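You operate a simulated robot arm through the tools that you are given. There is no shell and no other tool.

You run a simulated robot arm. Do the job below in one go: nothing can be reset, and whatever is moved stays where it is left.

JOB
Put things in order on the top of the green table. At the end: the pink float from the top of the green table stands where the blue spacer stood; the yellow block stands where the orange labelled float stood; the orange shuttle is on the white board; the orange labelled float from the top of the green table stands where the pink float stood; the blue spacer from the top of the green table is in the red box; whatever was shut is shut again. Leave all else as you found it, and nothing knocked over.

The check looks at the end state, three seconds after you hand in, the way a careful person would. Anything else that was tipped, shoved, dropped, spilled or broken makes it a failure.

ROBOT AND FRAMES
A 6-joint arm with a two-finger gripper, fixed in place. Base frame: the origin is at the foot of the arm, x ahead of it, y to its left, z up; the work surface is at about z = 0. Lengths are in mm, angles in degrees, forces in N, time in s.
With the tool pointing down near the work surface it reaches from about 240 to 620 mm from the base axis. Its first joint turns from -66.0 to 66.0 degrees. Payload 1.37 kg.
The TCP is the grasp point between the finger pads, 22 mm short of the fingertips. In the tool frame z runs along the fingers and y along their closing line. The gripper opens to 92 mm; its body begins 65 mm behind the TCP.
Orientation is that of the tool frame in the base frame, as a unit quaternion [x, y, z, w]. With the fingers straight down and closing along the base's y, the tool's x points along the base's -x, its y along +y and its z along -z.

CONTROLS
- The arm moves only by the tool nudge_tool. Its argument "commands" is a list of rows, each a list of 3 entries, a list of its own where there are three numbers: the shift along the base's x, y, z in mm, then the turn, a rotation vector about the base's x, y, z in degrees, then the gripper command, from -1 (shut) to 1 (fully open), values between in proportion. In form: [[[dx, dy, dz], [rx, ry, rz], hand], ...]. A call has 1 to 20 rows; each row is the pose to reach, as a shift and turn from the pose commanded when the call began. A row lasts 0.2 s, in which the tool goes at most 50 mm and 8.6 degrees; a call with a longer step from one row to the next is refused whole, and so is a gripper value outside its range. A pose out of reach is approached as far as the arm can. The call stops where the force on the tool passes 40 N (or 10 N more than at its start, if that is more) or the arm is blocked; 0.2 s more then pass. Each finger travels about 59.9 mm/s and halts on what it meets, pressing with about 26 N; the grip force reading is that of the motor and also rises with nothing between the fingers. The clock runs only during rows and for 0.2 s after the last one: add rows that repeat a pose to give the fingers time. The reply holds the time, the measured pose of the TCP, the force on the tool along the base axes, the opening and the grip force, in the units named above and with some noise, with the torque about the TCP (base axes, N m) and any sound that the robot's microphone picked up, and new pictures: "show" is both (left out), scene, wrist or none.
- Cameras (640 x 400 px; columns grow to the right, rows downward): "scene" is fixed at [46.7, -443.7, 577.7]; the picture's right is [0.65, -0.76, 0.00], its down [-0.47, -0.40, -0.78] and it looks along [0.60, 0.51, -0.62] (base axes); focal length 355 px, centre (320, 200). "wrist" rides on the gripper at [71, 19, -102] in the tool frame; the picture's right is [-0.26, 0.97, 0.00], its down [-0.75, -0.20, -0.62] and it looks along [-0.60, -0.16, 0.78] (tool axes); focal length 280 px, centre (320, 200). There is no depth. A picture from a camera that has moved, and an enlarged one, comes with that camera's place and axes in the base frame and with its lens.
- close_up(camera, box): a new picture of the part [left, top, right, bottom] of that camera's present view, enlarged. No time passes.
- sign_off(): hands the job in; it is judged then, once.

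Nothing tells you positions but the pictures and the camera data. Unless the task says otherwise, let go and move clear before handing in.

The tools are called after "Emit:" as a command line: name --argument value ..., lists and objects as JSON in quotes. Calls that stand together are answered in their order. nudge_tool: Moves the arm, as the interface text tells. Its arguments: {"type":"object","properties":{"commands":{"type":"array","items":{"type":"array"}},"show":{"type":"string","enum":["both","scene","wrist","none"]}},"required":["commands"]} The other tools are called the same way: close_up (camera, box) takes an enlarged picture of a part of a camera's view; sign_off () hands the job in.

At the start:

```text
time: 0.0
eef_pos: [355.0, 195.9, 303.4]
orientation: [0.0, 1.0, 0.001, 0.0]
force: [-0.7, 0.1, -0.7]
torque: [0.04, -0.01, 0.02]
gripper_width: 92.2
gripper_force: 0.0
```

scene: 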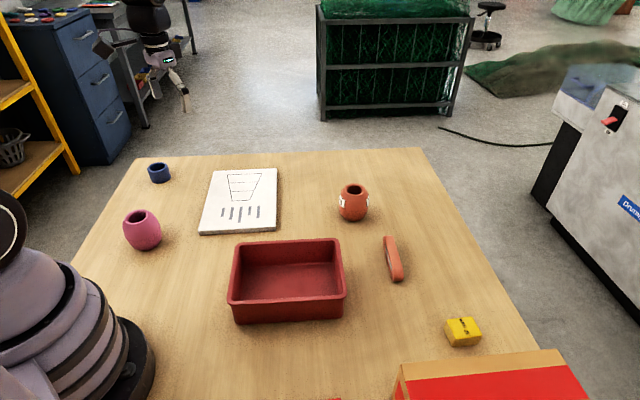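
wrist: 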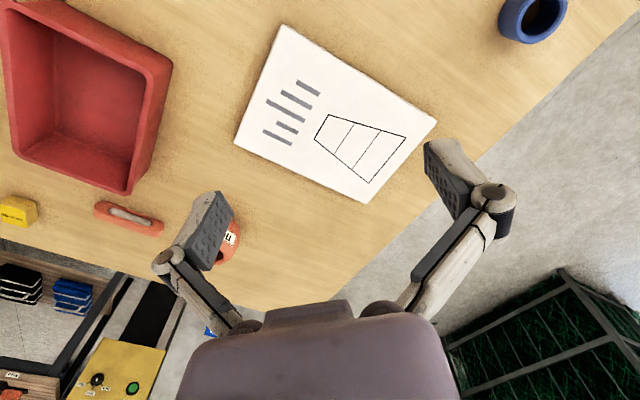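

I see a wooden-topped table with a blue ring (spacer), pink float, white board, red box, orange labelled float, orange shuttle and yellow block. I'll first look closer at each before moving anything.

Emit:
close_up --camera "scene" --box '[100, 140, 300, 265]'

Emit:
close_up --camera "scene" --box '[310, 160, 510, 285]'

Emit:
close_up --camera "scene" --box '[380, 275, 580, 400]'

Emit:
close_up --camera "scene" --box '[200, 225, 400, 350]'

Emit:
close_up --camera "wrist" --box '[0, 180, 320, 380]'

```text
3.20 times, centred on (200, 202) of scene
camera zoom: at [46.7, -443.7, 577.7], right [0.65, -0.76, 0.0], down [-0.47, -0.4, -0.78], along [0.6, 0.51, -0.62], focal length 1135 px, centre (704, 192)
```

zoom: 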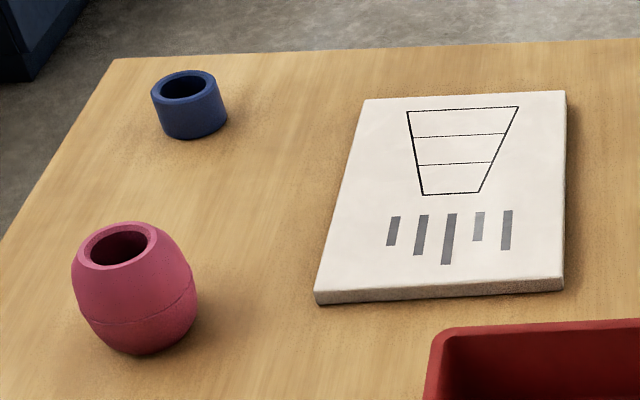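

```text
3.20 times, centred on (410, 222) of scene
camera zoom: at [46.7, -443.7, 577.7], right [0.65, -0.76, 0.0], down [-0.47, -0.4, -0.78], along [0.6, 0.51, -0.62], focal length 1135 px, centre (32, 128)
```

zoom: 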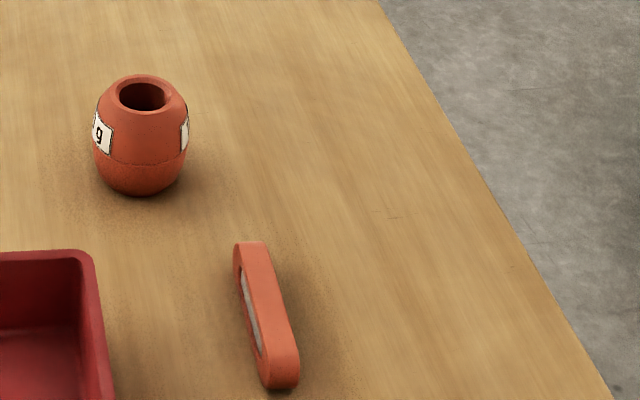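

```text
3.20 times, centred on (480, 338) of scene
camera zoom: at [46.7, -443.7, 577.7], right [0.65, -0.76, 0.0], down [-0.47, -0.4, -0.78], along [0.6, 0.51, -0.62], focal length 1135 px, centre (-192, -240)
```

zoom: 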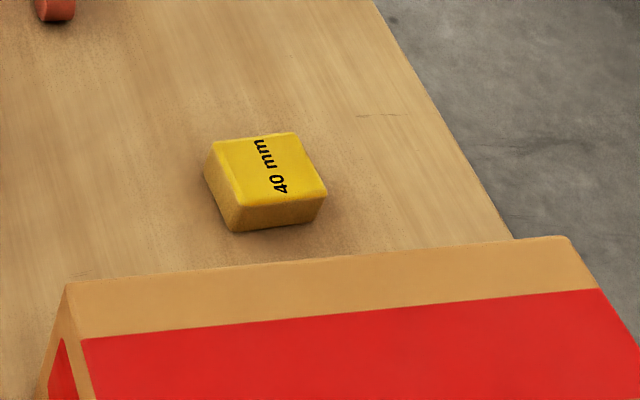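

```text
3.20 times, centred on (300, 288) of scene
camera zoom: at [46.7, -443.7, 577.7], right [0.65, -0.76, 0.0], down [-0.47, -0.4, -0.78], along [0.6, 0.51, -0.62], focal length 1135 px, centre (384, -80)
```

zoom: 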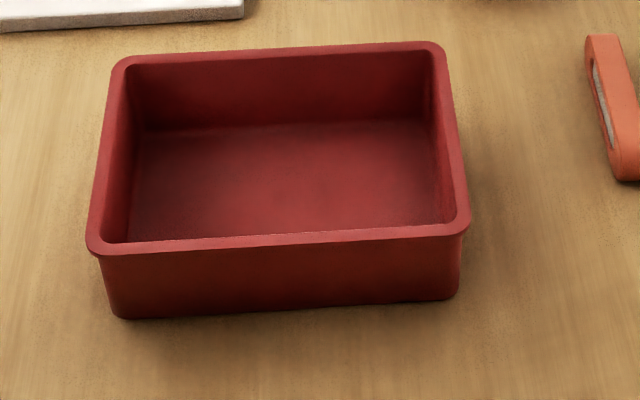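

```text
2.00 times, centred on (160, 280) of wrist
camera zoom: at [283.8, 214.2, 405.1], right [0.26, 0.97, 0.0], down [0.75, -0.2, 0.62], along [0.6, -0.16, -0.78], focal length 561 px, centre (640, 40)
```

zoom: 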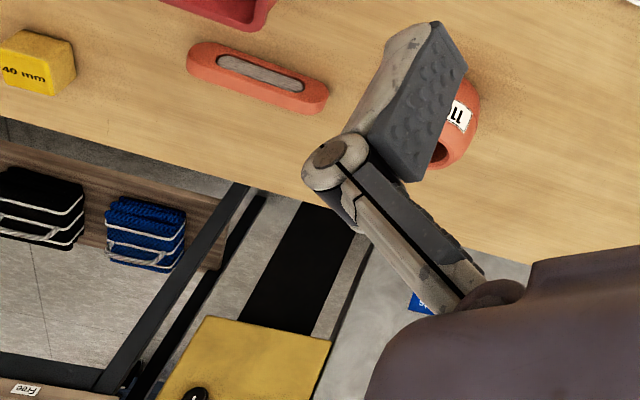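

The objects: blue spacer far left about (391, 442), pink float about (235, 245), orange float about (610, -74), shuttle about (530, -222), yellow block about (462, -408), red box centre about (352, -103), and board centre about (470, 185). Something red and cardboard sits at the lower right, so I'll swing the wrist camera over there to look before I touch anything.

Emit:
nudge_tool --commands '[[[0, -40, 8], [0, 0, -5], 1], [[0, -80, 16], [0, 0, -10], 1], [[0, -120, 24], [0, 0, -15], 1], [[0, -160, 32], [0, 0, -20], 1], [[0, -200, 40], [0, 0, -25], 1], [[0, -240, 48], [0, 0, -30], 1], [[0, -280, 56], [0, 0, -35], 1], [[0, -320, 64], [0, 0, -40], 1], [[-20, -360, 72], [0, 0, -45], 1], [[-40, -400, 80], [0, 0, -50], 1], [[-40, -400, 80], [0, 0, -50], 1]]'

```text
time: 2.4
eef_pos: [315.9, -206.4, 383.7]
orientation: [0.423, 0.906, 0.0, 0.0]
force: [0.1, -0.7, 0.7]
torque: [-0.04, -0.02, -0.02]
gripper_width: 92.1
gripper_force: 0.1
camera wrist: at [284.5, -139.9, 485.5], right [0.91, 0.42, 0.0], down [0.33, -0.71, 0.62], along [0.26, -0.57, -0.78], focal length 280 px, centre (320, 200)
```

scene: 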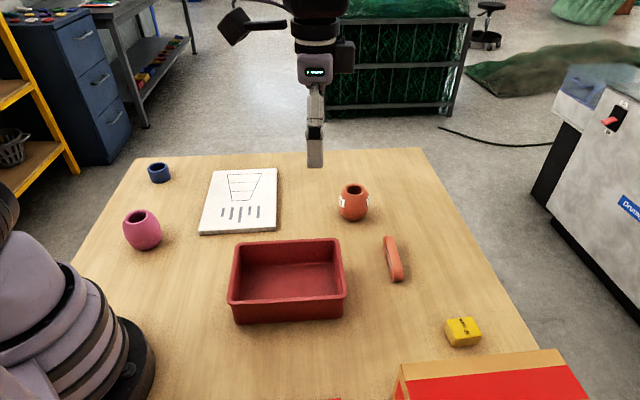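
wrist: 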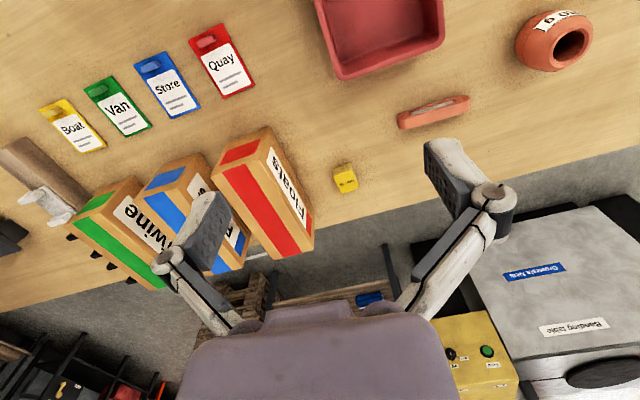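

On the right side there are three cardboard boxes (one marked "Floats") near the yellow block, and tags lying on the table. None of these should be touched. I'll zoom in.

Emit:
close_up --camera "wrist" --box '[200, 100, 520, 300]'

Emit:
close_up --camera "wrist" --box '[0, 80, 320, 280]'

Emit:
close_up --camera "wrist" --box '[380, 0, 620, 150]'

```text
2.00 times, centred on (360, 200) of wrist
camera zoom: at [284.5, -139.9, 485.5], right [0.91, 0.42, 0.0], down [0.33, -0.71, 0.62], along [0.26, -0.57, -0.78], focal length 561 px, centre (240, 200)
```

zoom: 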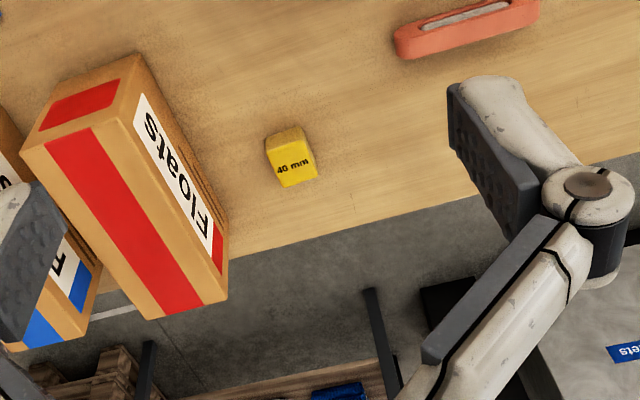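

```text
2.00 times, centred on (160, 180) of wrist
camera zoom: at [284.5, -139.9, 485.5], right [0.91, 0.42, 0.0], down [0.33, -0.71, 0.62], along [0.26, -0.57, -0.78], focal length 561 px, centre (640, 240)
```

zoom: 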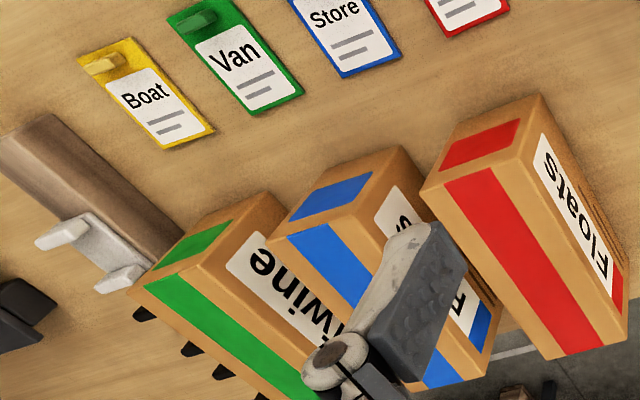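

```text
2.67 times, centred on (500, 75) of wrist
camera zoom: at [284.5, -139.9, 485.5], right [0.91, 0.42, 0.0], down [0.33, -0.71, 0.62], along [0.26, -0.57, -0.78], focal length 748 px, centre (-160, 533)
```

zoom: 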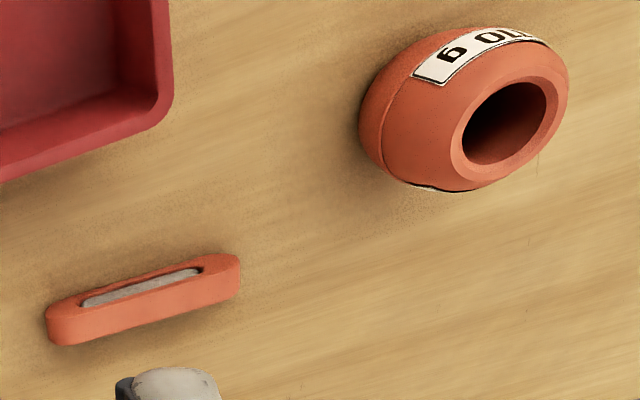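

The Floats box face is about 100 mm from the yellow block, which leaves room. I'll swing to the far left now to locate the blue spacer from above.

Emit:
nudge_tool --commands '[[[17, 41, 0], [0, 0, 7], 1], [[34, 82, 0], [0, 0, 14], 1], [[50, 124, 0], [0, 0, 21], 1], [[67, 165, 0], [0, 0, 28], 1], [[84, 206, 0], [0, 0, 35], 1], [[74, 248, -6], [0, 0, 42], 1], [[64, 289, -11], [0, 0, 49], 1], [[54, 331, -17], [0, 0, 56], 1], [[44, 373, -23], [0, 0, 63], 1], [[34, 414, -28], [0, 0, 70], 1], [[24, 456, -34], [0, 0, 77], 1], [[21, 496, -51], [0, 0, 84], 1], [[17, 536, -67], [0, 0, 91], 1], [[14, 576, -84], [0, 0, 98], 1], [[14, 576, -84], [0, 0, 98], 1]]'

```text
time: 5.6
eef_pos: [327.3, 371.7, 298.2]
orientation: [-0.407, 0.913, -0.001, 0.0]
force: [-0.3, -0.1, 0.4]
torque: [0.02, 0.04, 0.01]
gripper_width: 92.2
gripper_force: 0.1
camera wrist: at [265.3, 331.5, 401.0], right [-0.54, 0.84, 0.0], down [0.66, 0.42, 0.63], along [0.53, 0.34, -0.78], focal length 280 px, centre (320, 200)
```

scene: 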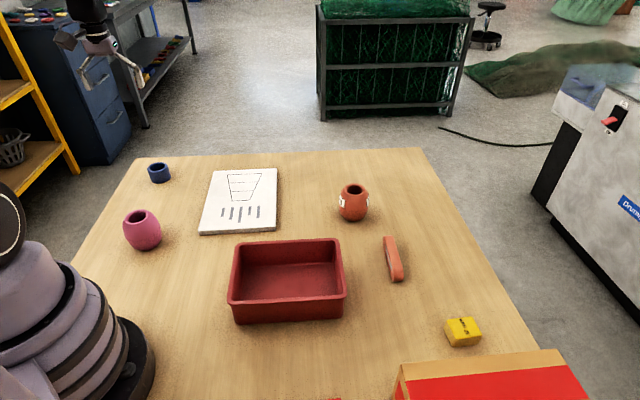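
wrist: 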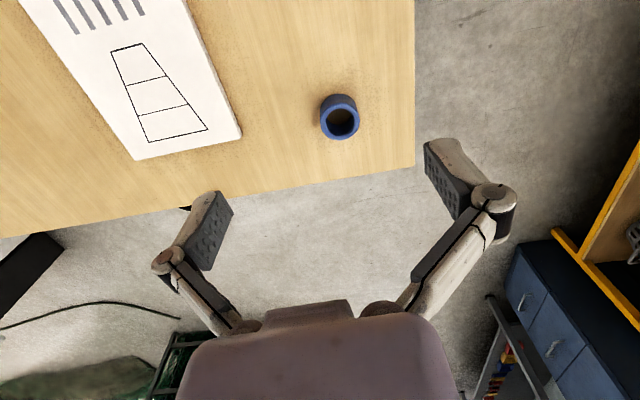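

Emit:
close_up --camera "wrist" --box '[280, 70, 400, 145]'

Emit:
close_up --camera "scene" --box '[120, 145, 200, 195]'

Emit:
close_up --camera "scene" --box '[95, 190, 191, 250]'

```text
5.33 times, centred on (340, 108) of wrist
camera zoom: at [265.3, 331.5, 401.0], right [-0.54, 0.84, 0.0], down [0.66, 0.42, 0.63], along [0.53, 0.34, -0.78], focal length 1495 px, centre (213, 693)
```

zoom: 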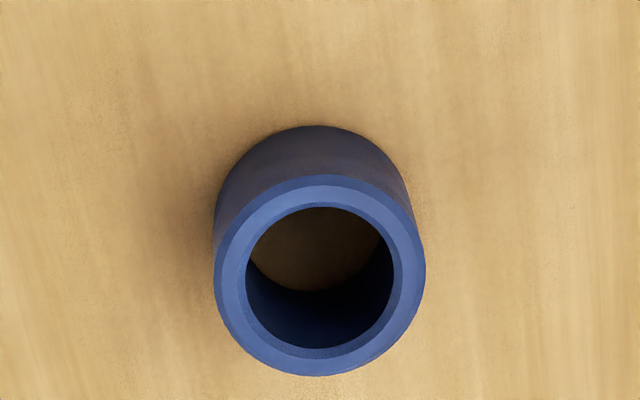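

```text
8.00 times, centred on (160, 170) of scene
camera zoom: at [46.7, -443.6, 577.7], right [0.65, -0.76, 0.0], down [-0.47, -0.4, -0.78], along [0.6, 0.51, -0.62], focal length 2838 px, centre (1600, 440)
```

zoom: 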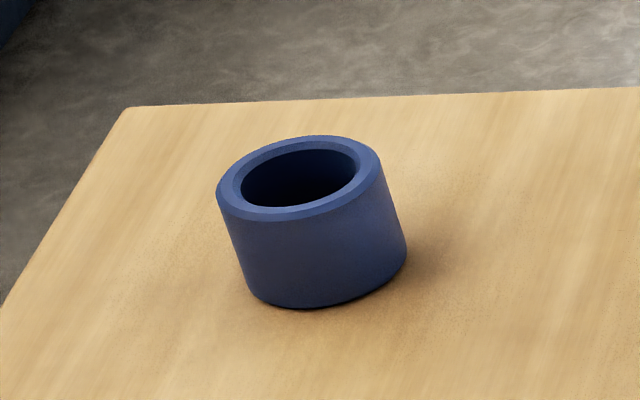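

```text
6.67 times, centred on (143, 220) of scene
camera zoom: at [46.7, -443.6, 577.7], right [0.65, -0.76, 0.0], down [-0.47, -0.4, -0.78], along [0.6, 0.51, -0.62], focal length 2365 px, centre (1500, 67)
```

zoom: 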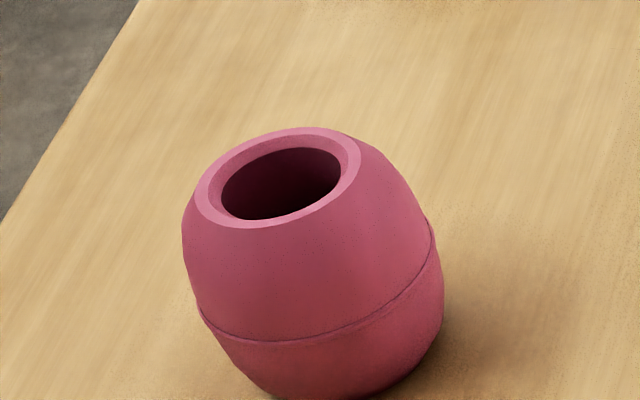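

The blue spacer comes out at about (380, 438), 54 mm across and 39 mm high. I'll hover directly over it first to check alignment and reach.

Emit:
nudge_tool --commands '[[[13, 17, -37], [0, 0, 0], 1], [[26, 34, -75], [0, 0, 0], 1], [[39, 51, -112], [0, 0, 0], 1], [[52, 67, -149], [0, 0, 0], 1], [[52, 67, -179], [0, 0, 0], 1], [[52, 67, -179], [0, 0, 0], 1]]'

```text
time: 7.0
eef_pos: [380.6, 436.8, 120.3]
orientation: [-0.407, 0.914, -0.001, 0.001]
force: [0.6, 0.8, -0.2]
torque: [0.0, -0.02, -0.02]
gripper_width: 92.1
gripper_force: 0.0
camera wrist: at [317.7, 397.5, 222.7], right [-0.54, 0.84, 0.0], down [0.66, 0.42, 0.63], along [0.53, 0.34, -0.78], focal length 280 px, centre (320, 200)
```

scene: 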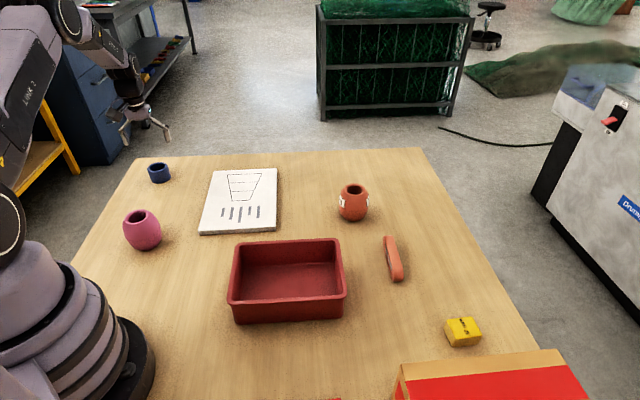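
wrist: 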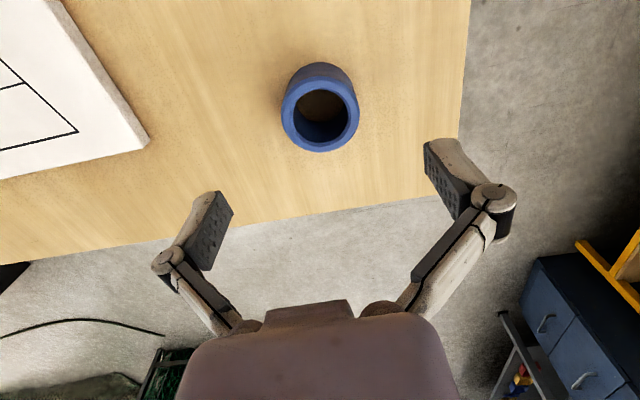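

The wrist view confirms the ring sits right under the TCP, so the spacer centre is (379, 438). Next I descend, grip and lift.

Emit:
nudge_tool --commands '[[[0, 0, -35], [0, 0, 0], 1], [[0, 0, -65], [0, 0, 0], 1], [[0, 0, -92], [0, 0, 0], 1], [[0, 0, -92], [0, 0, 0], 1], [[0, 0, -92], [0, 0, 0], -1], [[0, 0, -92], [0, 0, 0], -1], [[0, 0, -92], [0, 0, 0], -1], [[0, 0, -92], [0, 0, 0], -1], [[0, 0, -92], [0, 0, 0], -1]]'

```text
time: 9.0
eef_pos: [381.1, 437.0, 29.4]
orientation: [-0.406, 0.914, 0.001, 0.0]
force: [1.0, -1.3, 4.7]
torque: [-0.05, -0.03, -0.02]
gripper_width: 52.6
gripper_force: 25.6
camera wrist: at [318.2, 398.5, 131.1], right [-0.54, 0.84, 0.0], down [0.66, 0.42, 0.63], along [0.53, 0.34, -0.78], focal length 280 px, centre (320, 200)
```

scene: 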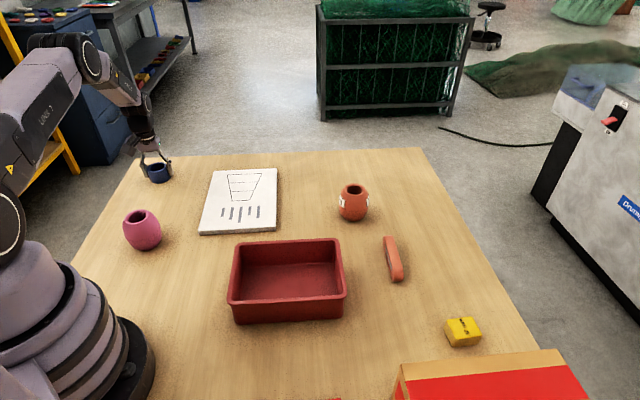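
wrist: 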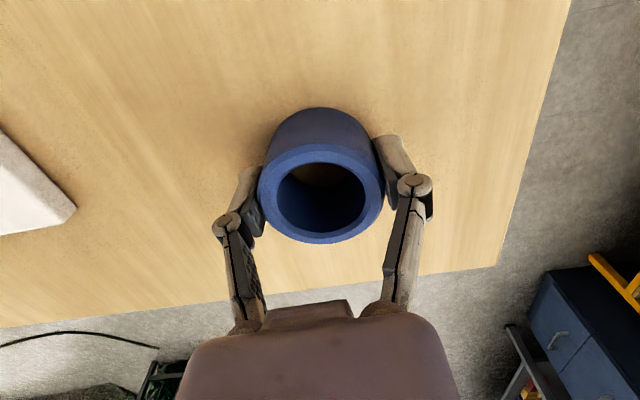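

The spacer is gripped (52.6 mm wide) and its old position is about (380, 438). I'll lift it and carry it at a safe height to hover above the red box.

Emit:
nudge_tool --commands '[[[0, 0, 45], [0, 0, 0], -1], [[0, 0, 90], [0, 0, 0], -1], [[5, -25, 125], [0, 0, 0], -1], [[17, -65, 150], [0, 0, -1], -1], [[28, -108, 165], [0, 0, -2], -1], [[39, -150, 165], [0, 0, -3], -1], [[50, -190, 165], [0, 0, -3], -1], [[52, -235, 165], [0, 0, -3], -1], [[52, -280, 165], [0, 0, -3], -1], [[52, -325, 165], [0, 0, -3], -1], [[52, -370, 165], [0, 0, -3], -1], [[45, -412, 165], [0, 0, -3], -1], [[30, -450, 165], [0, 0, -3], -1], [[10, -485, 165], [0, 0, -3], -1], [[-10, -515, 160], [0, 0, -3], -1], [[-30, -540, 150], [0, 0, -3], -1], [[-30, -540, 150], [0, 0, -3], -1]]'

```text
time: 12.6
eef_pos: [350.7, -102.8, 178.1]
orientation: [-0.383, 0.924, -0.001, 0.0]
force: [0.6, -0.2, -0.7]
torque: [0.01, 0.0, -0.03]
gripper_width: 52.8
gripper_force: 26.4
camera wrist: at [286.7, -138.3, 281.3], right [-0.5, 0.87, 0.0], down [0.68, 0.39, 0.63], along [0.54, 0.31, -0.78], focal length 280 px, centre (320, 200)
```

scene: 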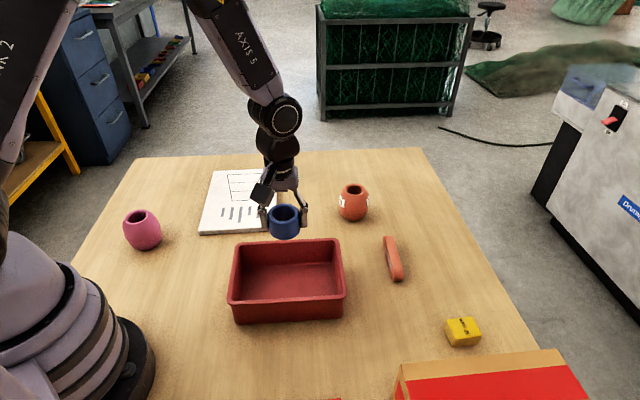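
wrist: 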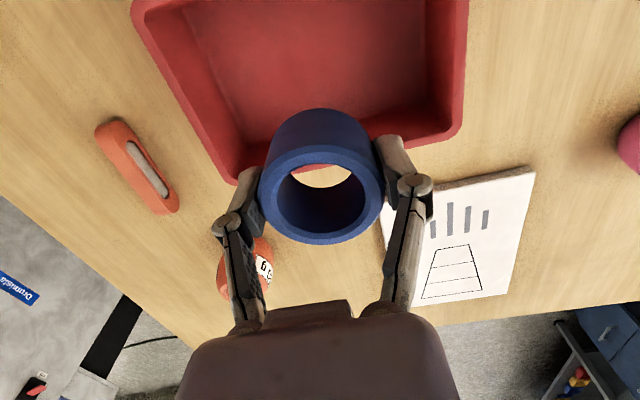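

The spacer hangs over the middle of the red box. I'll lower it until the reading shows it close to or on the box floor.

Emit:
nudge_tool --commands '[[[-3, -1, -40], [0, 0, 0], -1], [[-5, -2, -80], [0, 0, 0], -1], [[-5, -2, -115], [0, 0, 0], -1], [[-5, -2, -130], [0, 0, 0], -1], [[-5, -2, -138], [0, 0, 0], -1], [[-5, -2, -141], [0, 0, 0], -1], [[-5, -2, -141], [0, 0, 0], -1]]'

```text
time: 14.2
eef_pos: [345.8, -103.5, 36.9]
orientation: [-0.382, 0.924, 0.001, 0.0]
force: [0.5, -0.3, -0.1]
torque: [0.01, 0.01, 0.03]
gripper_width: 52.6
gripper_force: 25.8
camera wrist: at [281.9, -140.0, 139.2], right [-0.5, 0.87, 0.0], down [0.68, 0.39, 0.62], along [0.54, 0.31, -0.78], focal length 280 px, centre (320, 200)
```

scene: 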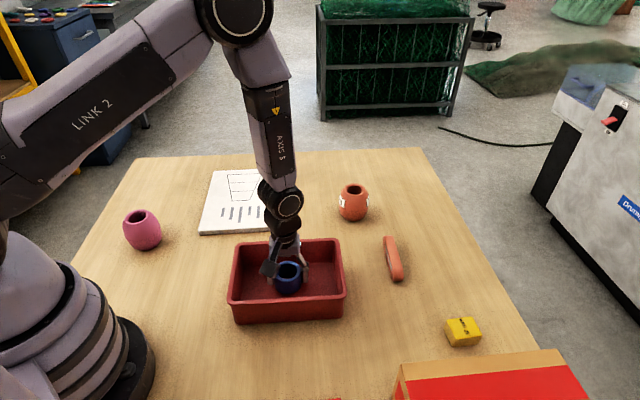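
wrist: 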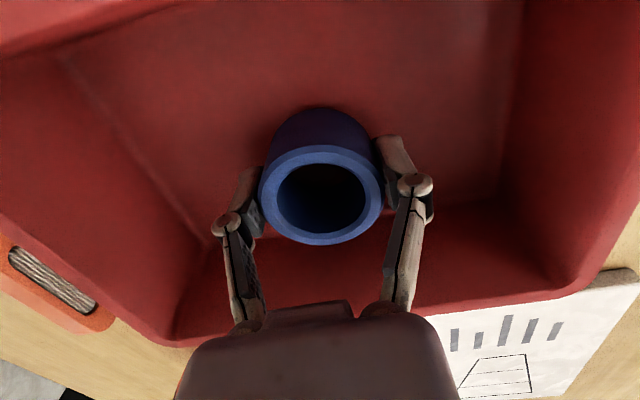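

The spacer is near the box floor with no contact force yet. I'll lower a few more millimetres.

Emit:
nudge_tool --commands '[[[0, 0, -2], [0, 0, 0], -1], [[0, 0, -3], [0, 0, 0], -1], [[0, 0, -4], [0, 0, 0], -1], [[0, 0, -4], [0, 0, 0], -1]]' --show "none"

```text
time: 15.2
eef_pos: [346.2, -105.0, 33.1]
orientation: [-0.382, 0.924, 0.001, 0.0]
force: [-2.8, 4.6, 16.5]
torque: [0.18, 0.01, -0.04]
gripper_width: 52.9
gripper_force: 25.9
```

It has touched down on the floor of the box. I'll release it and lift straight up.

Emit:
nudge_tool --commands '[[[0, 0, -2], [0, 0, 0], 0.5], [[0, 0, -2], [0, 0, 0], 0.7], [[0, 0, -2], [0, 0, 0], 0.7], [[0, 0, 20], [0, 0, 0], 0.7], [[0, 0, 60], [0, 0, 0], 0.7], [[0, 0, 105], [0, 0, 0], 0.8], [[0, 0, 150], [0, 0, 0], 1], [[0, 0, 170], [0, 0, 0], 1], [[0, 0, 170], [0, 0, 0], 1]]'

```text
time: 17.2
eef_pos: [345.9, -102.5, 203.9]
orientation: [-0.383, 0.924, 0.001, 0.0]
force: [-0.1, -0.1, -0.3]
torque: [0.04, -0.02, 0.01]
gripper_width: 91.9
gripper_force: 0.1
camera wrist: at [281.5, -139.6, 305.4], right [-0.5, 0.87, 0.0], down [0.68, 0.39, 0.62], along [0.54, 0.31, -0.78], focal length 280 px, centre (320, 200)
```

scene: 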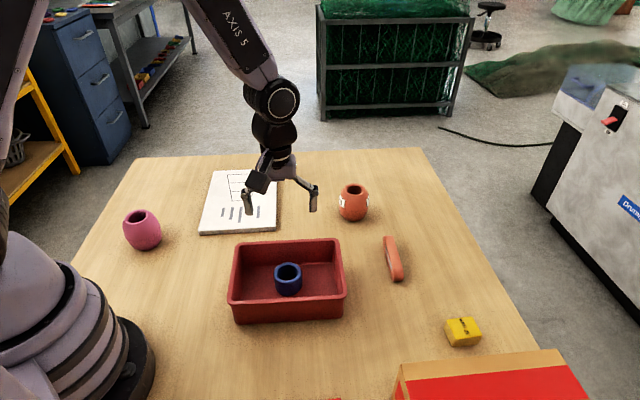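
wrist: 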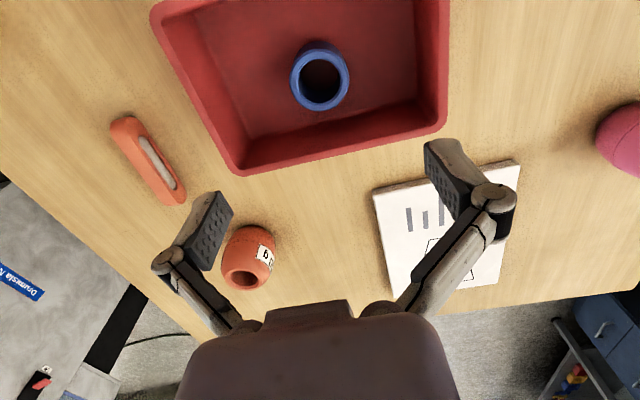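

The spacer stands upright in the red box. Next I'll hover above the pink float near (228, 238) to locate it precisely.

Emit:
nudge_tool --commands '[[[0, 38, 5], [0, 0, 0], 1], [[5, 76, 10], [0, 0, 0], 1], [[-5, 114, 16], [0, 0, 0], 1], [[-18, 152, 16], [0, 0, 0], 1], [[-35, 190, 16], [0, 0, 0], 1], [[-55, 228, 16], [0, 0, 0], 1], [[-75, 266, 16], [0, 0, 0], 1], [[-96, 304, 16], [0, 0, 0], 1], [[-117, 342, 16], [0, 0, 0], 1], [[-117, 342, 16], [0, 0, 0], 1]]'

```text
time: 19.4
eef_pos: [228.8, 237.6, 217.3]
orientation: [-0.383, 0.924, -0.001, 0.0]
force: [-0.1, -1.1, 0.1]
torque: [0.0, -0.03, 0.0]
gripper_width: 91.9
gripper_force: 0.1
camera wrist: at [163.6, 201.3, 320.2], right [-0.5, 0.87, 0.0], down [0.68, 0.39, 0.62], along [0.54, 0.31, -0.78], focal length 280 px, centre (320, 200)
```

scene: 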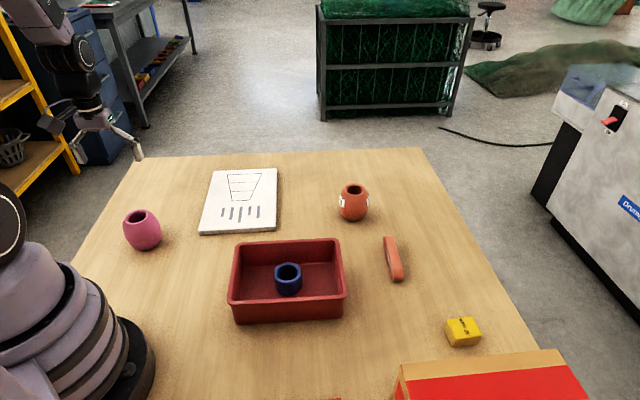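
wrist: 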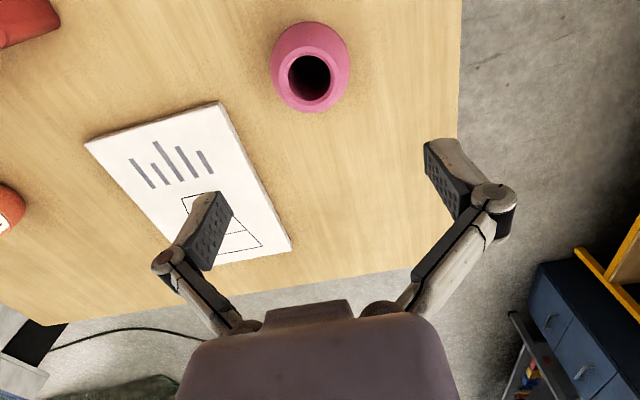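

Emit:
close_up --camera "wrist" --box '[250, 0, 378, 130]'

Emit:
close_up --camera "scene" --box '[100, 195, 196, 255]'

```text
3.08 times, centred on (314, 65) of wrist
camera zoom: at [163.6, 201.3, 320.2], right [-0.5, 0.87, 0.0], down [0.68, 0.39, 0.62], along [0.54, 0.31, -0.78], focal length 863 px, centre (338, 615)
```

zoom: 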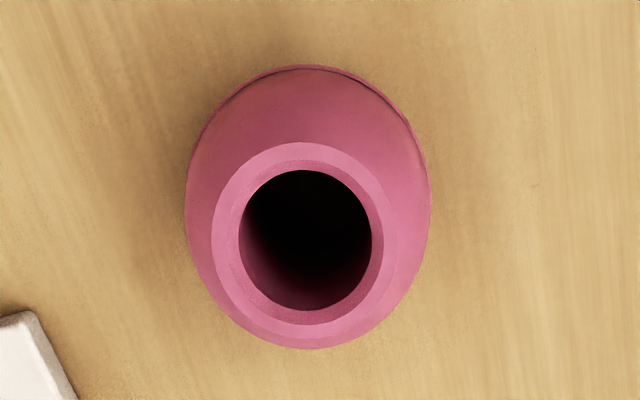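

```text
6.67 times, centred on (148, 225) of scene
camera zoom: at [46.7, -443.6, 577.7], right [0.65, -0.76, 0.0], down [-0.47, -0.4, -0.78], along [0.6, 0.51, -0.62], focal length 2365 px, centre (1467, 33)
```

zoom: 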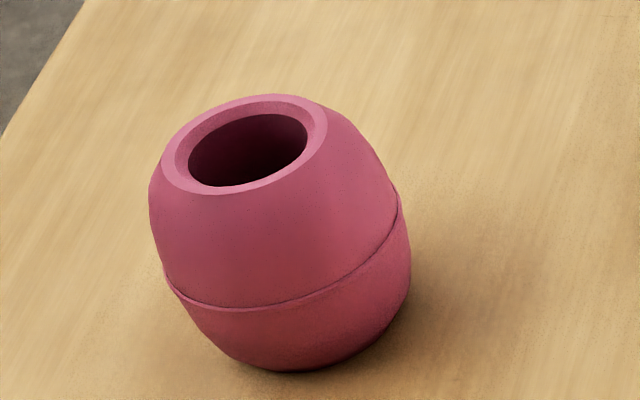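

The pink float is about (225.4, 226.8), 80 mm tall and 73 mm wide, leaving about 9 mm clearance each side. I'll centre over it and check before lowering the fingers around it.

Emit:
nudge_tool --commands '[[[-1, -6, -30], [0, 0, 0], 1], [[-2, -11, -60], [0, 0, 0], 1], [[-2, -11, -88], [0, 0, 0], 1], [[-2, -11, -88], [0, 0, 0], 1]]' --show "wrist"

Emit:
close_up --camera "wrist" --box '[220, 30, 420, 155]'

```text
time: 20.4
eef_pos: [226.7, 226.1, 131.0]
orientation: [-0.383, 0.924, 0.001, 0.0]
force: [-0.8, -0.6, 0.4]
torque: [-0.01, -0.01, -0.01]
gripper_width: 92.0
gripper_force: 0.2
camera wrist: at [163.1, 189.3, 231.8], right [-0.5, 0.87, 0.0], down [0.68, 0.39, 0.62], along [0.54, 0.31, -0.78], focal length 280 px, centre (320, 200)
```

wrist: 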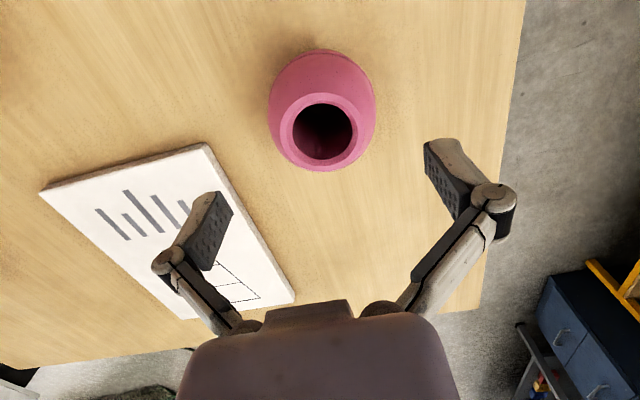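

```text
3.20 times, centred on (320, 92) of wrist
camera zoom: at [163.1, 189.3, 231.8], right [-0.5, 0.87, 0.0], down [0.68, 0.39, 0.62], along [0.54, 0.31, -0.78], focal length 897 px, centre (320, 544)
```

zoom: 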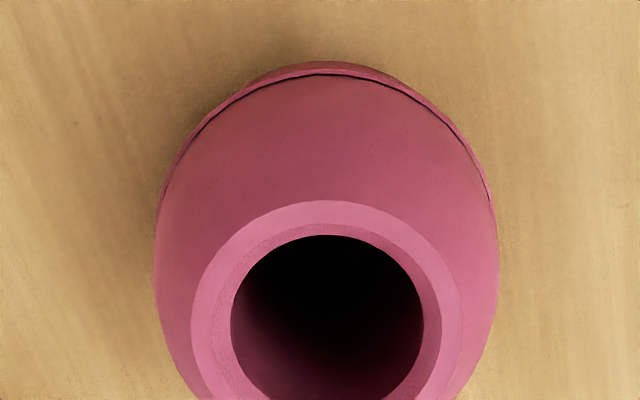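

The fingers straddle the float evenly, with its centre at about (226, 227). I'll descend to the equator and close gently.

Emit:
nudge_tool --commands '[[[0, 0, -30], [0, 0, 0], 1], [[0, 1, -60], [0, 0, 0], 1], [[0, 1, -80], [0, 0, 0], 1], [[0, 1, -90], [0, 0, 0], 1], [[0, 1, -90], [0, 0, 0], 1], [[0, 1, -90], [0, 0, 0], -1], [[0, 1, -90], [0, 0, 0], -1], [[0, 1, -90], [0, 0, 0], -1], [[0, 1, -90], [0, 0, 0], -1]]'

```text
time: 22.4
eef_pos: [225.0, 229.1, 40.6]
orientation: [-0.383, 0.924, 0.0, 0.0]
force: [0.5, -0.5, 7.7]
torque: [-0.05, 0.15, -0.02]
gripper_width: 69.5
gripper_force: 26.2
camera wrist: at [161.7, 193.2, 142.8], right [-0.5, 0.87, 0.0], down [0.68, 0.39, 0.63], along [0.54, 0.31, -0.78], focal length 280 px, centre (320, 200)
```

scene: 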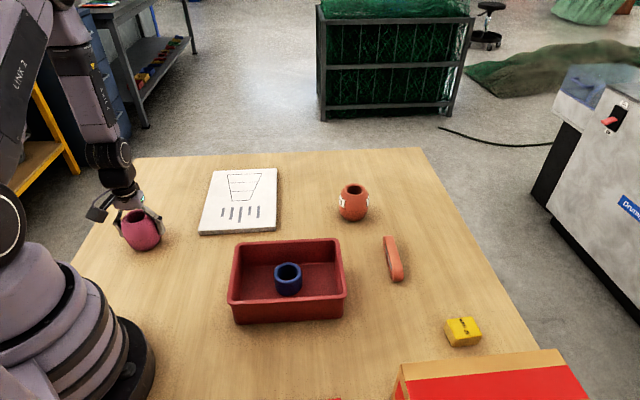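
wrist: 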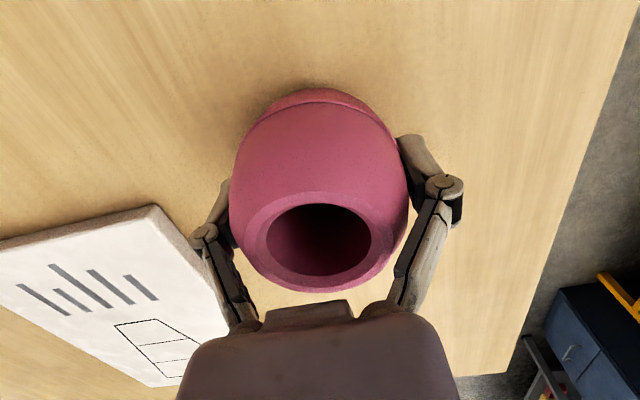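

The pink float is held (69.5 mm), and its old centre is about (225.5, 229). I'll lift it and move to hover over the old blue spot (381, 439).

Emit:
nudge_tool --commands '[[[0, 0, 20], [0, 0, 0], -1], [[0, 0, 60], [0, 0, 0], -1], [[5, 7, 100], [0, 0, 0], -1], [[27, 37, 110], [0, 0, 0], -1], [[53, 73, 110], [0, 0, 0], -1], [[79, 108, 110], [0, 0, 0], -1], [[105, 144, 110], [0, 0, 0], -1], [[130, 179, 100], [0, 0, 0], -1], [[154, 212, 80], [0, 0, 0], -1], [[154, 212, 60], [0, 0, 0], -1], [[154, 212, 60], [0, 0, 0], -1]]'

```text
time: 24.8
eef_pos: [382.7, 440.9, 98.1]
orientation: [-0.383, 0.924, 0.001, 0.0]
force: [0.2, 0.1, -0.7]
torque: [-0.02, 0.0, 0.0]
gripper_width: 69.4
gripper_force: 26.0
camera wrist: at [318.5, 404.6, 201.2], right [-0.5, 0.87, 0.0], down [0.68, 0.39, 0.62], along [0.54, 0.31, -0.78], focal length 280 px, centre (320, 200)
```

scene: 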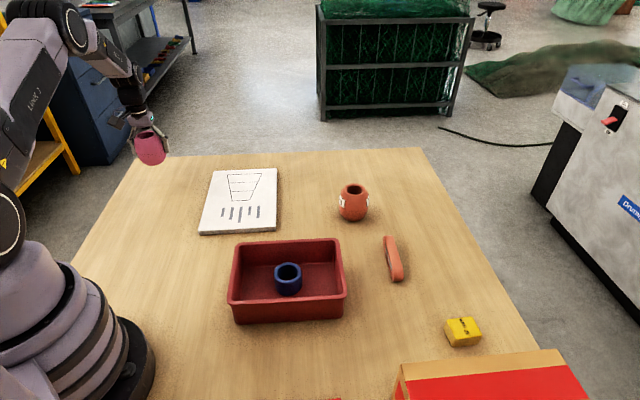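
wrist: 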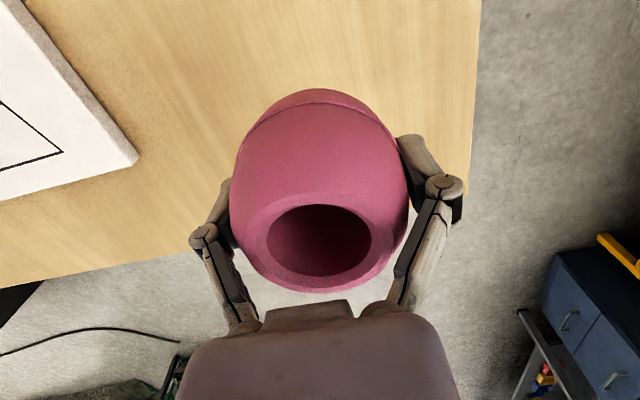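

I'm over the target at (382, 441). I'll lower the float until it just touches the table.

Emit:
nudge_tool --commands '[[[0, -1, -25], [0, 0, 0], -1], [[0, -1, -45], [0, 0, 0], -1], [[0, -1, -53], [0, 0, 0], -1], [[0, -1, -56], [0, 0, 0], -1], [[0, -1, -57], [0, 0, 0], -1], [[0, -1, -57], [0, 0, 0], -1]]' --show "scene"

```text
time: 26.2
eef_pos: [381.5, 438.9, 43.4]
orientation: [-0.383, 0.924, 0.0, 0.0]
force: [0.2, 0.3, -0.2]
torque: [-0.03, 0.0, -0.04]
gripper_width: 69.4
gripper_force: 26.0
```

scene: 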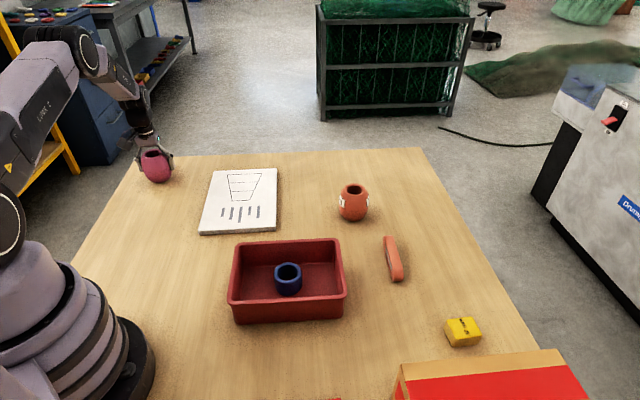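

Emit:
nudge_tool --commands '[[[0, 0, -1], [0, 0, 0], -1], [[0, 0, -2], [0, 0, 0], -1], [[0, 0, -3], [0, 0, 0], -1], [[0, 0, -3], [0, 0, 0], -1]]' --show "none"

```text
time: 27.2
eef_pos: [382.3, 438.8, 41.4]
orientation: [-0.382, 0.924, 0.0, 0.001]
force: [-0.1, -0.7, 1.6]
torque: [0.02, 0.06, 0.01]
gripper_width: 69.4
gripper_force: 26.4
```

It's just about touching. I'll go one more millimetre, then open and lift straight up.

Emit:
nudge_tool --commands '[[[0, 0, -1], [0, 0, 0], -1], [[0, 0, -1], [0, 0, 0], 0.6], [[0, 0, -1], [0, 0, 0], 1], [[0, 0, -1], [0, 0, 0], 1], [[0, 0, 10], [0, 0, 0], 1], [[0, 0, 40], [0, 0, 0], 1], [[0, 0, 80], [0, 0, 0], 1], [[0, 0, 120], [0, 0, 0], 1], [[-20, -20, 160], [0, 0, 0], 1], [[-20, -20, 160], [0, 0, 0], 1]]'

```text
time: 29.4
eef_pos: [362.6, 416.1, 201.6]
orientation: [-0.383, 0.924, 0.0, -0.001]
force: [0.6, -0.3, -0.9]
torque: [-0.02, -0.02, 0.04]
gripper_width: 92.0
gripper_force: 0.1
camera wrist: at [298.4, 380.7, 304.4], right [-0.5, 0.87, 0.0], down [0.68, 0.39, 0.62], along [0.54, 0.31, -0.78], focal length 280 px, centre (320, 200)
```

scene: 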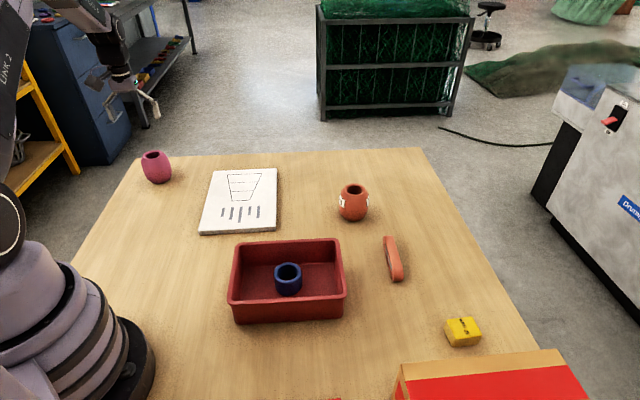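
wrist: 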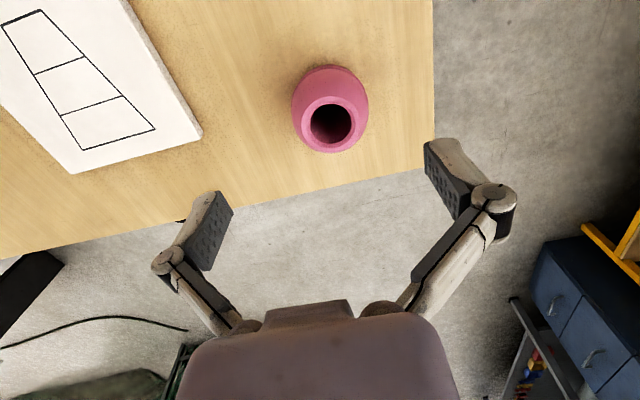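

The pink float stands upright on the blue spacer's old spot. I'll check its base against the original blue picture.

Emit:
close_up --camera "scene" --box '[120, 145, 200, 195]'

Emit:
close_up --camera "wrist" --box '[270, 50, 398, 130]'

Emit:
close_up --camera "scene" --box '[314, 170, 394, 220]'

```text
8.00 times, centred on (160, 170) of scene
camera zoom: at [46.7, -443.7, 577.7], right [0.65, -0.76, 0.0], down [-0.47, -0.4, -0.78], along [0.6, 0.51, -0.62], focal length 2838 px, centre (1600, 440)
```

zoom: 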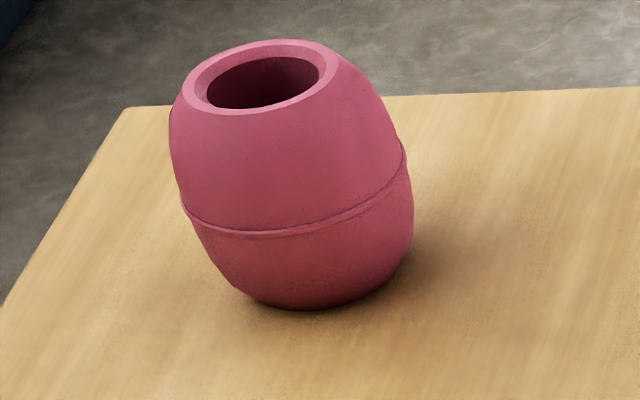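

```text
5.00 times, centred on (334, 90) of wrist
camera zoom: at [298.4, 380.7, 304.4], right [-0.5, 0.87, 0.0], down [0.68, 0.39, 0.62], along [0.54, 0.31, -0.78], focal length 1402 px, centre (250, 750)
```

zoom: 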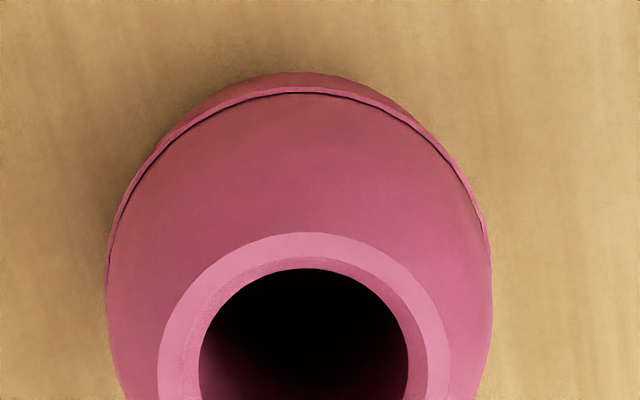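

```text
8.00 times, centred on (354, 195) of scene
camera zoom: at [46.7, -443.7, 577.7], right [0.65, -0.76, 0.0], down [-0.47, -0.4, -0.78], along [0.6, 0.51, -0.62], focal length 2838 px, centre (48, 240)
```

zoom: 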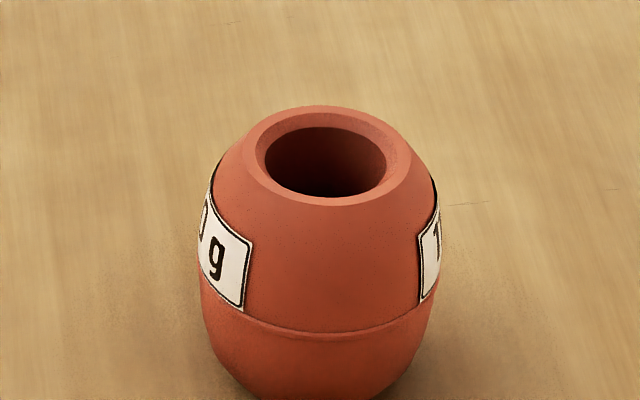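

The base of the pink float matches the blue spot in the picture. Next I swing over to the orange labelled float near (611, -67), which is close to the reach limit.

Emit:
nudge_tool --commands '[[[23, -33, 0], [0, 0, -4], 1], [[46, -67, 0], [0, 0, -8], 1], [[70, -100, 0], [0, 0, -12], 1], [[94, -134, 0], [0, 0, -16], 1], [[117, -167, 0], [0, 0, -20], 1], [[129, -205, 0], [0, 0, -24], 1], [[141, -243, 0], [0, 0, -28], 1], [[153, -281, 0], [0, 0, -32], 1], [[165, -319, 0], [0, 0, -36], 1], [[177, -357, -10], [0, 0, -40], 1], [[179, -398, -20], [0, 0, -44], 1], [[181, -440, -30], [0, 0, -48], 1], [[182, -481, -40], [0, 0, -51], 1], [[182, -481, -40], [0, 0, -51], 1]]'

```text
time: 32.4
eef_pos: [543.0, -62.0, 161.4]
orientation: [0.053, 0.999, 0.0, 0.0]
force: [-0.2, 0.0, 0.1]
torque: [-0.02, -0.04, 0.01]
gripper_width: 92.3
gripper_force: 0.0
camera wrist: at [473.3, -35.3, 264.2], right [0.36, 0.93, 0.0], down [0.73, -0.28, 0.62], along [0.58, -0.23, -0.78], focal length 280 px, centre (320, 200)
```

scene: 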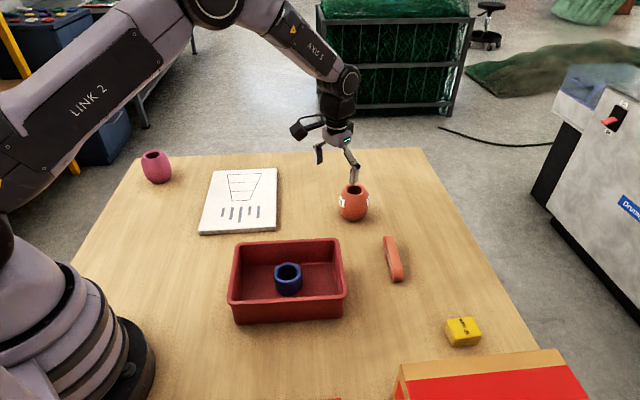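
wrist: 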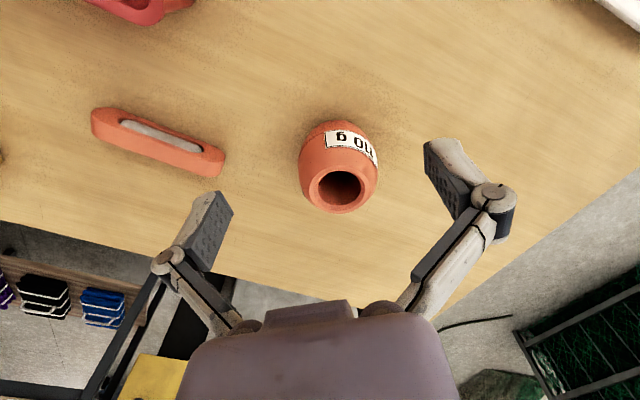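

Emit:
close_up --camera "wrist" --box '[274, 100, 402, 230]'

Emit:
close_up --camera "wrist" --box '[70, 80, 250, 200]'

```text
3.08 times, centred on (338, 165) of wrist
camera zoom: at [473.3, -35.3, 264.2], right [0.36, 0.93, 0.0], down [0.73, -0.28, 0.62], along [0.58, -0.23, -0.78], focal length 863 px, centre (265, 308)
```

zoom: 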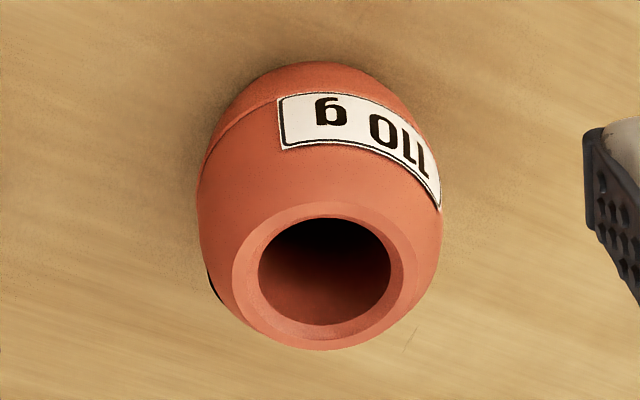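

```text
3.33 times, centred on (160, 140) of wrist
camera zoom: at [473.3, -35.3, 264.2], right [0.36, 0.93, 0.0], down [0.73, -0.28, 0.62], along [0.58, -0.23, -0.78], focal length 935 px, centre (853, 400)
```

zoom: 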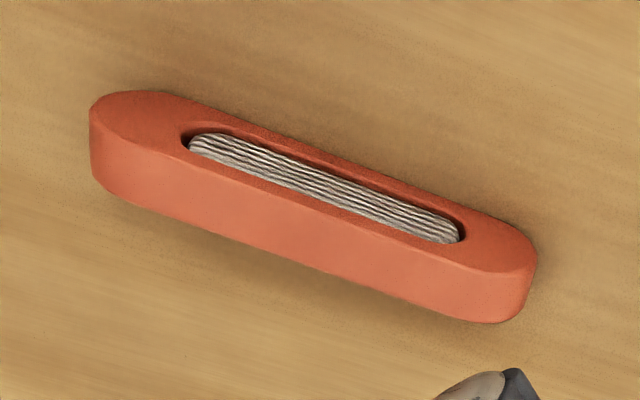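

The orange float is at about (609.5, -70.5), and the shuttle stands on edge at about (538, -227), long axis at 45°. I'll try hovering above the float to see if the arm reaches there.

Emit:
nudge_tool --commands '[[[23, -3, -12], [0, 0, 0], 1], [[46, -6, -24], [0, 0, 0], 1], [[68, -9, -37], [0, 0, 0], 1], [[68, -9, -37], [0, 0, 0], 1]]'

Emit:
close_up --camera "wrist" --box '[220, 30, 420, 155]'

```text
time: 33.4
eef_pos: [610.4, -71.4, 125.3]
orientation: [0.052, 0.999, 0.0, -0.001]
force: [0.0, -0.1, 0.0]
torque: [0.0, 0.01, -0.01]
gripper_width: 92.1
gripper_force: 0.2
camera wrist: at [542.3, -45.2, 227.1], right [0.36, 0.93, 0.0], down [0.73, -0.28, 0.62], along [0.58, -0.23, -0.78], focal length 280 px, centre (320, 200)
```

scene: 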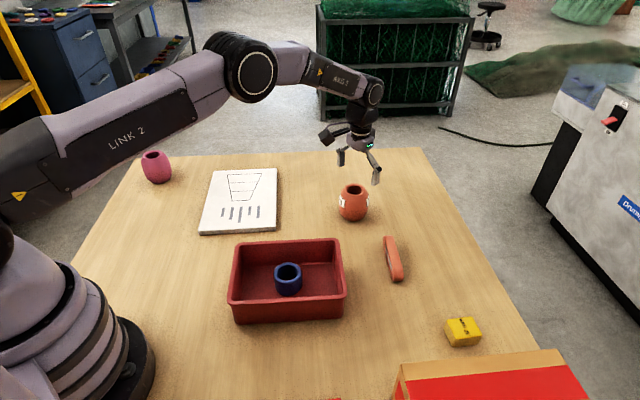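
wrist: 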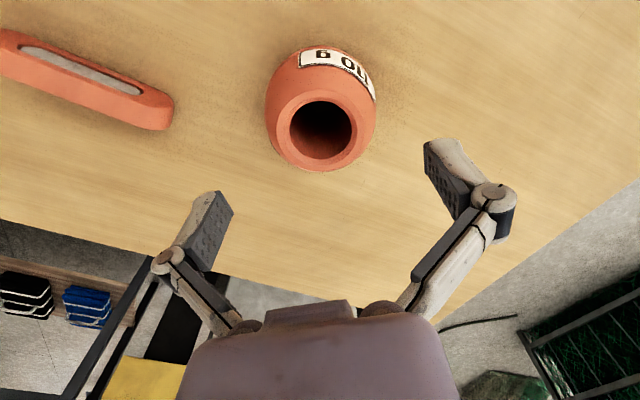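

```text
3.20 times, centred on (320, 92) of wrist
camera zoom: at [542.3, -45.2, 227.1], right [0.36, 0.93, 0.0], down [0.73, -0.28, 0.62], along [0.58, -0.23, -0.78], focal length 897 px, centre (320, 544)
```

zoom: 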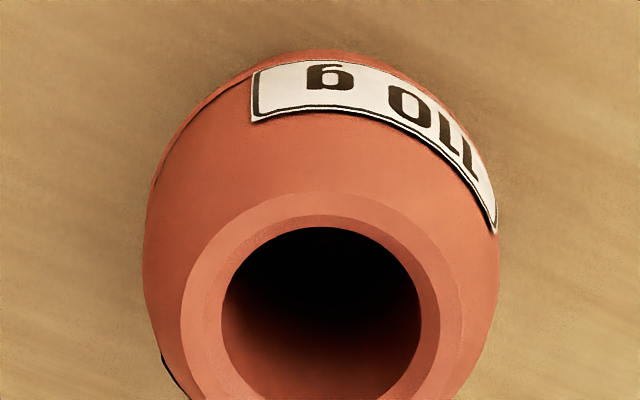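

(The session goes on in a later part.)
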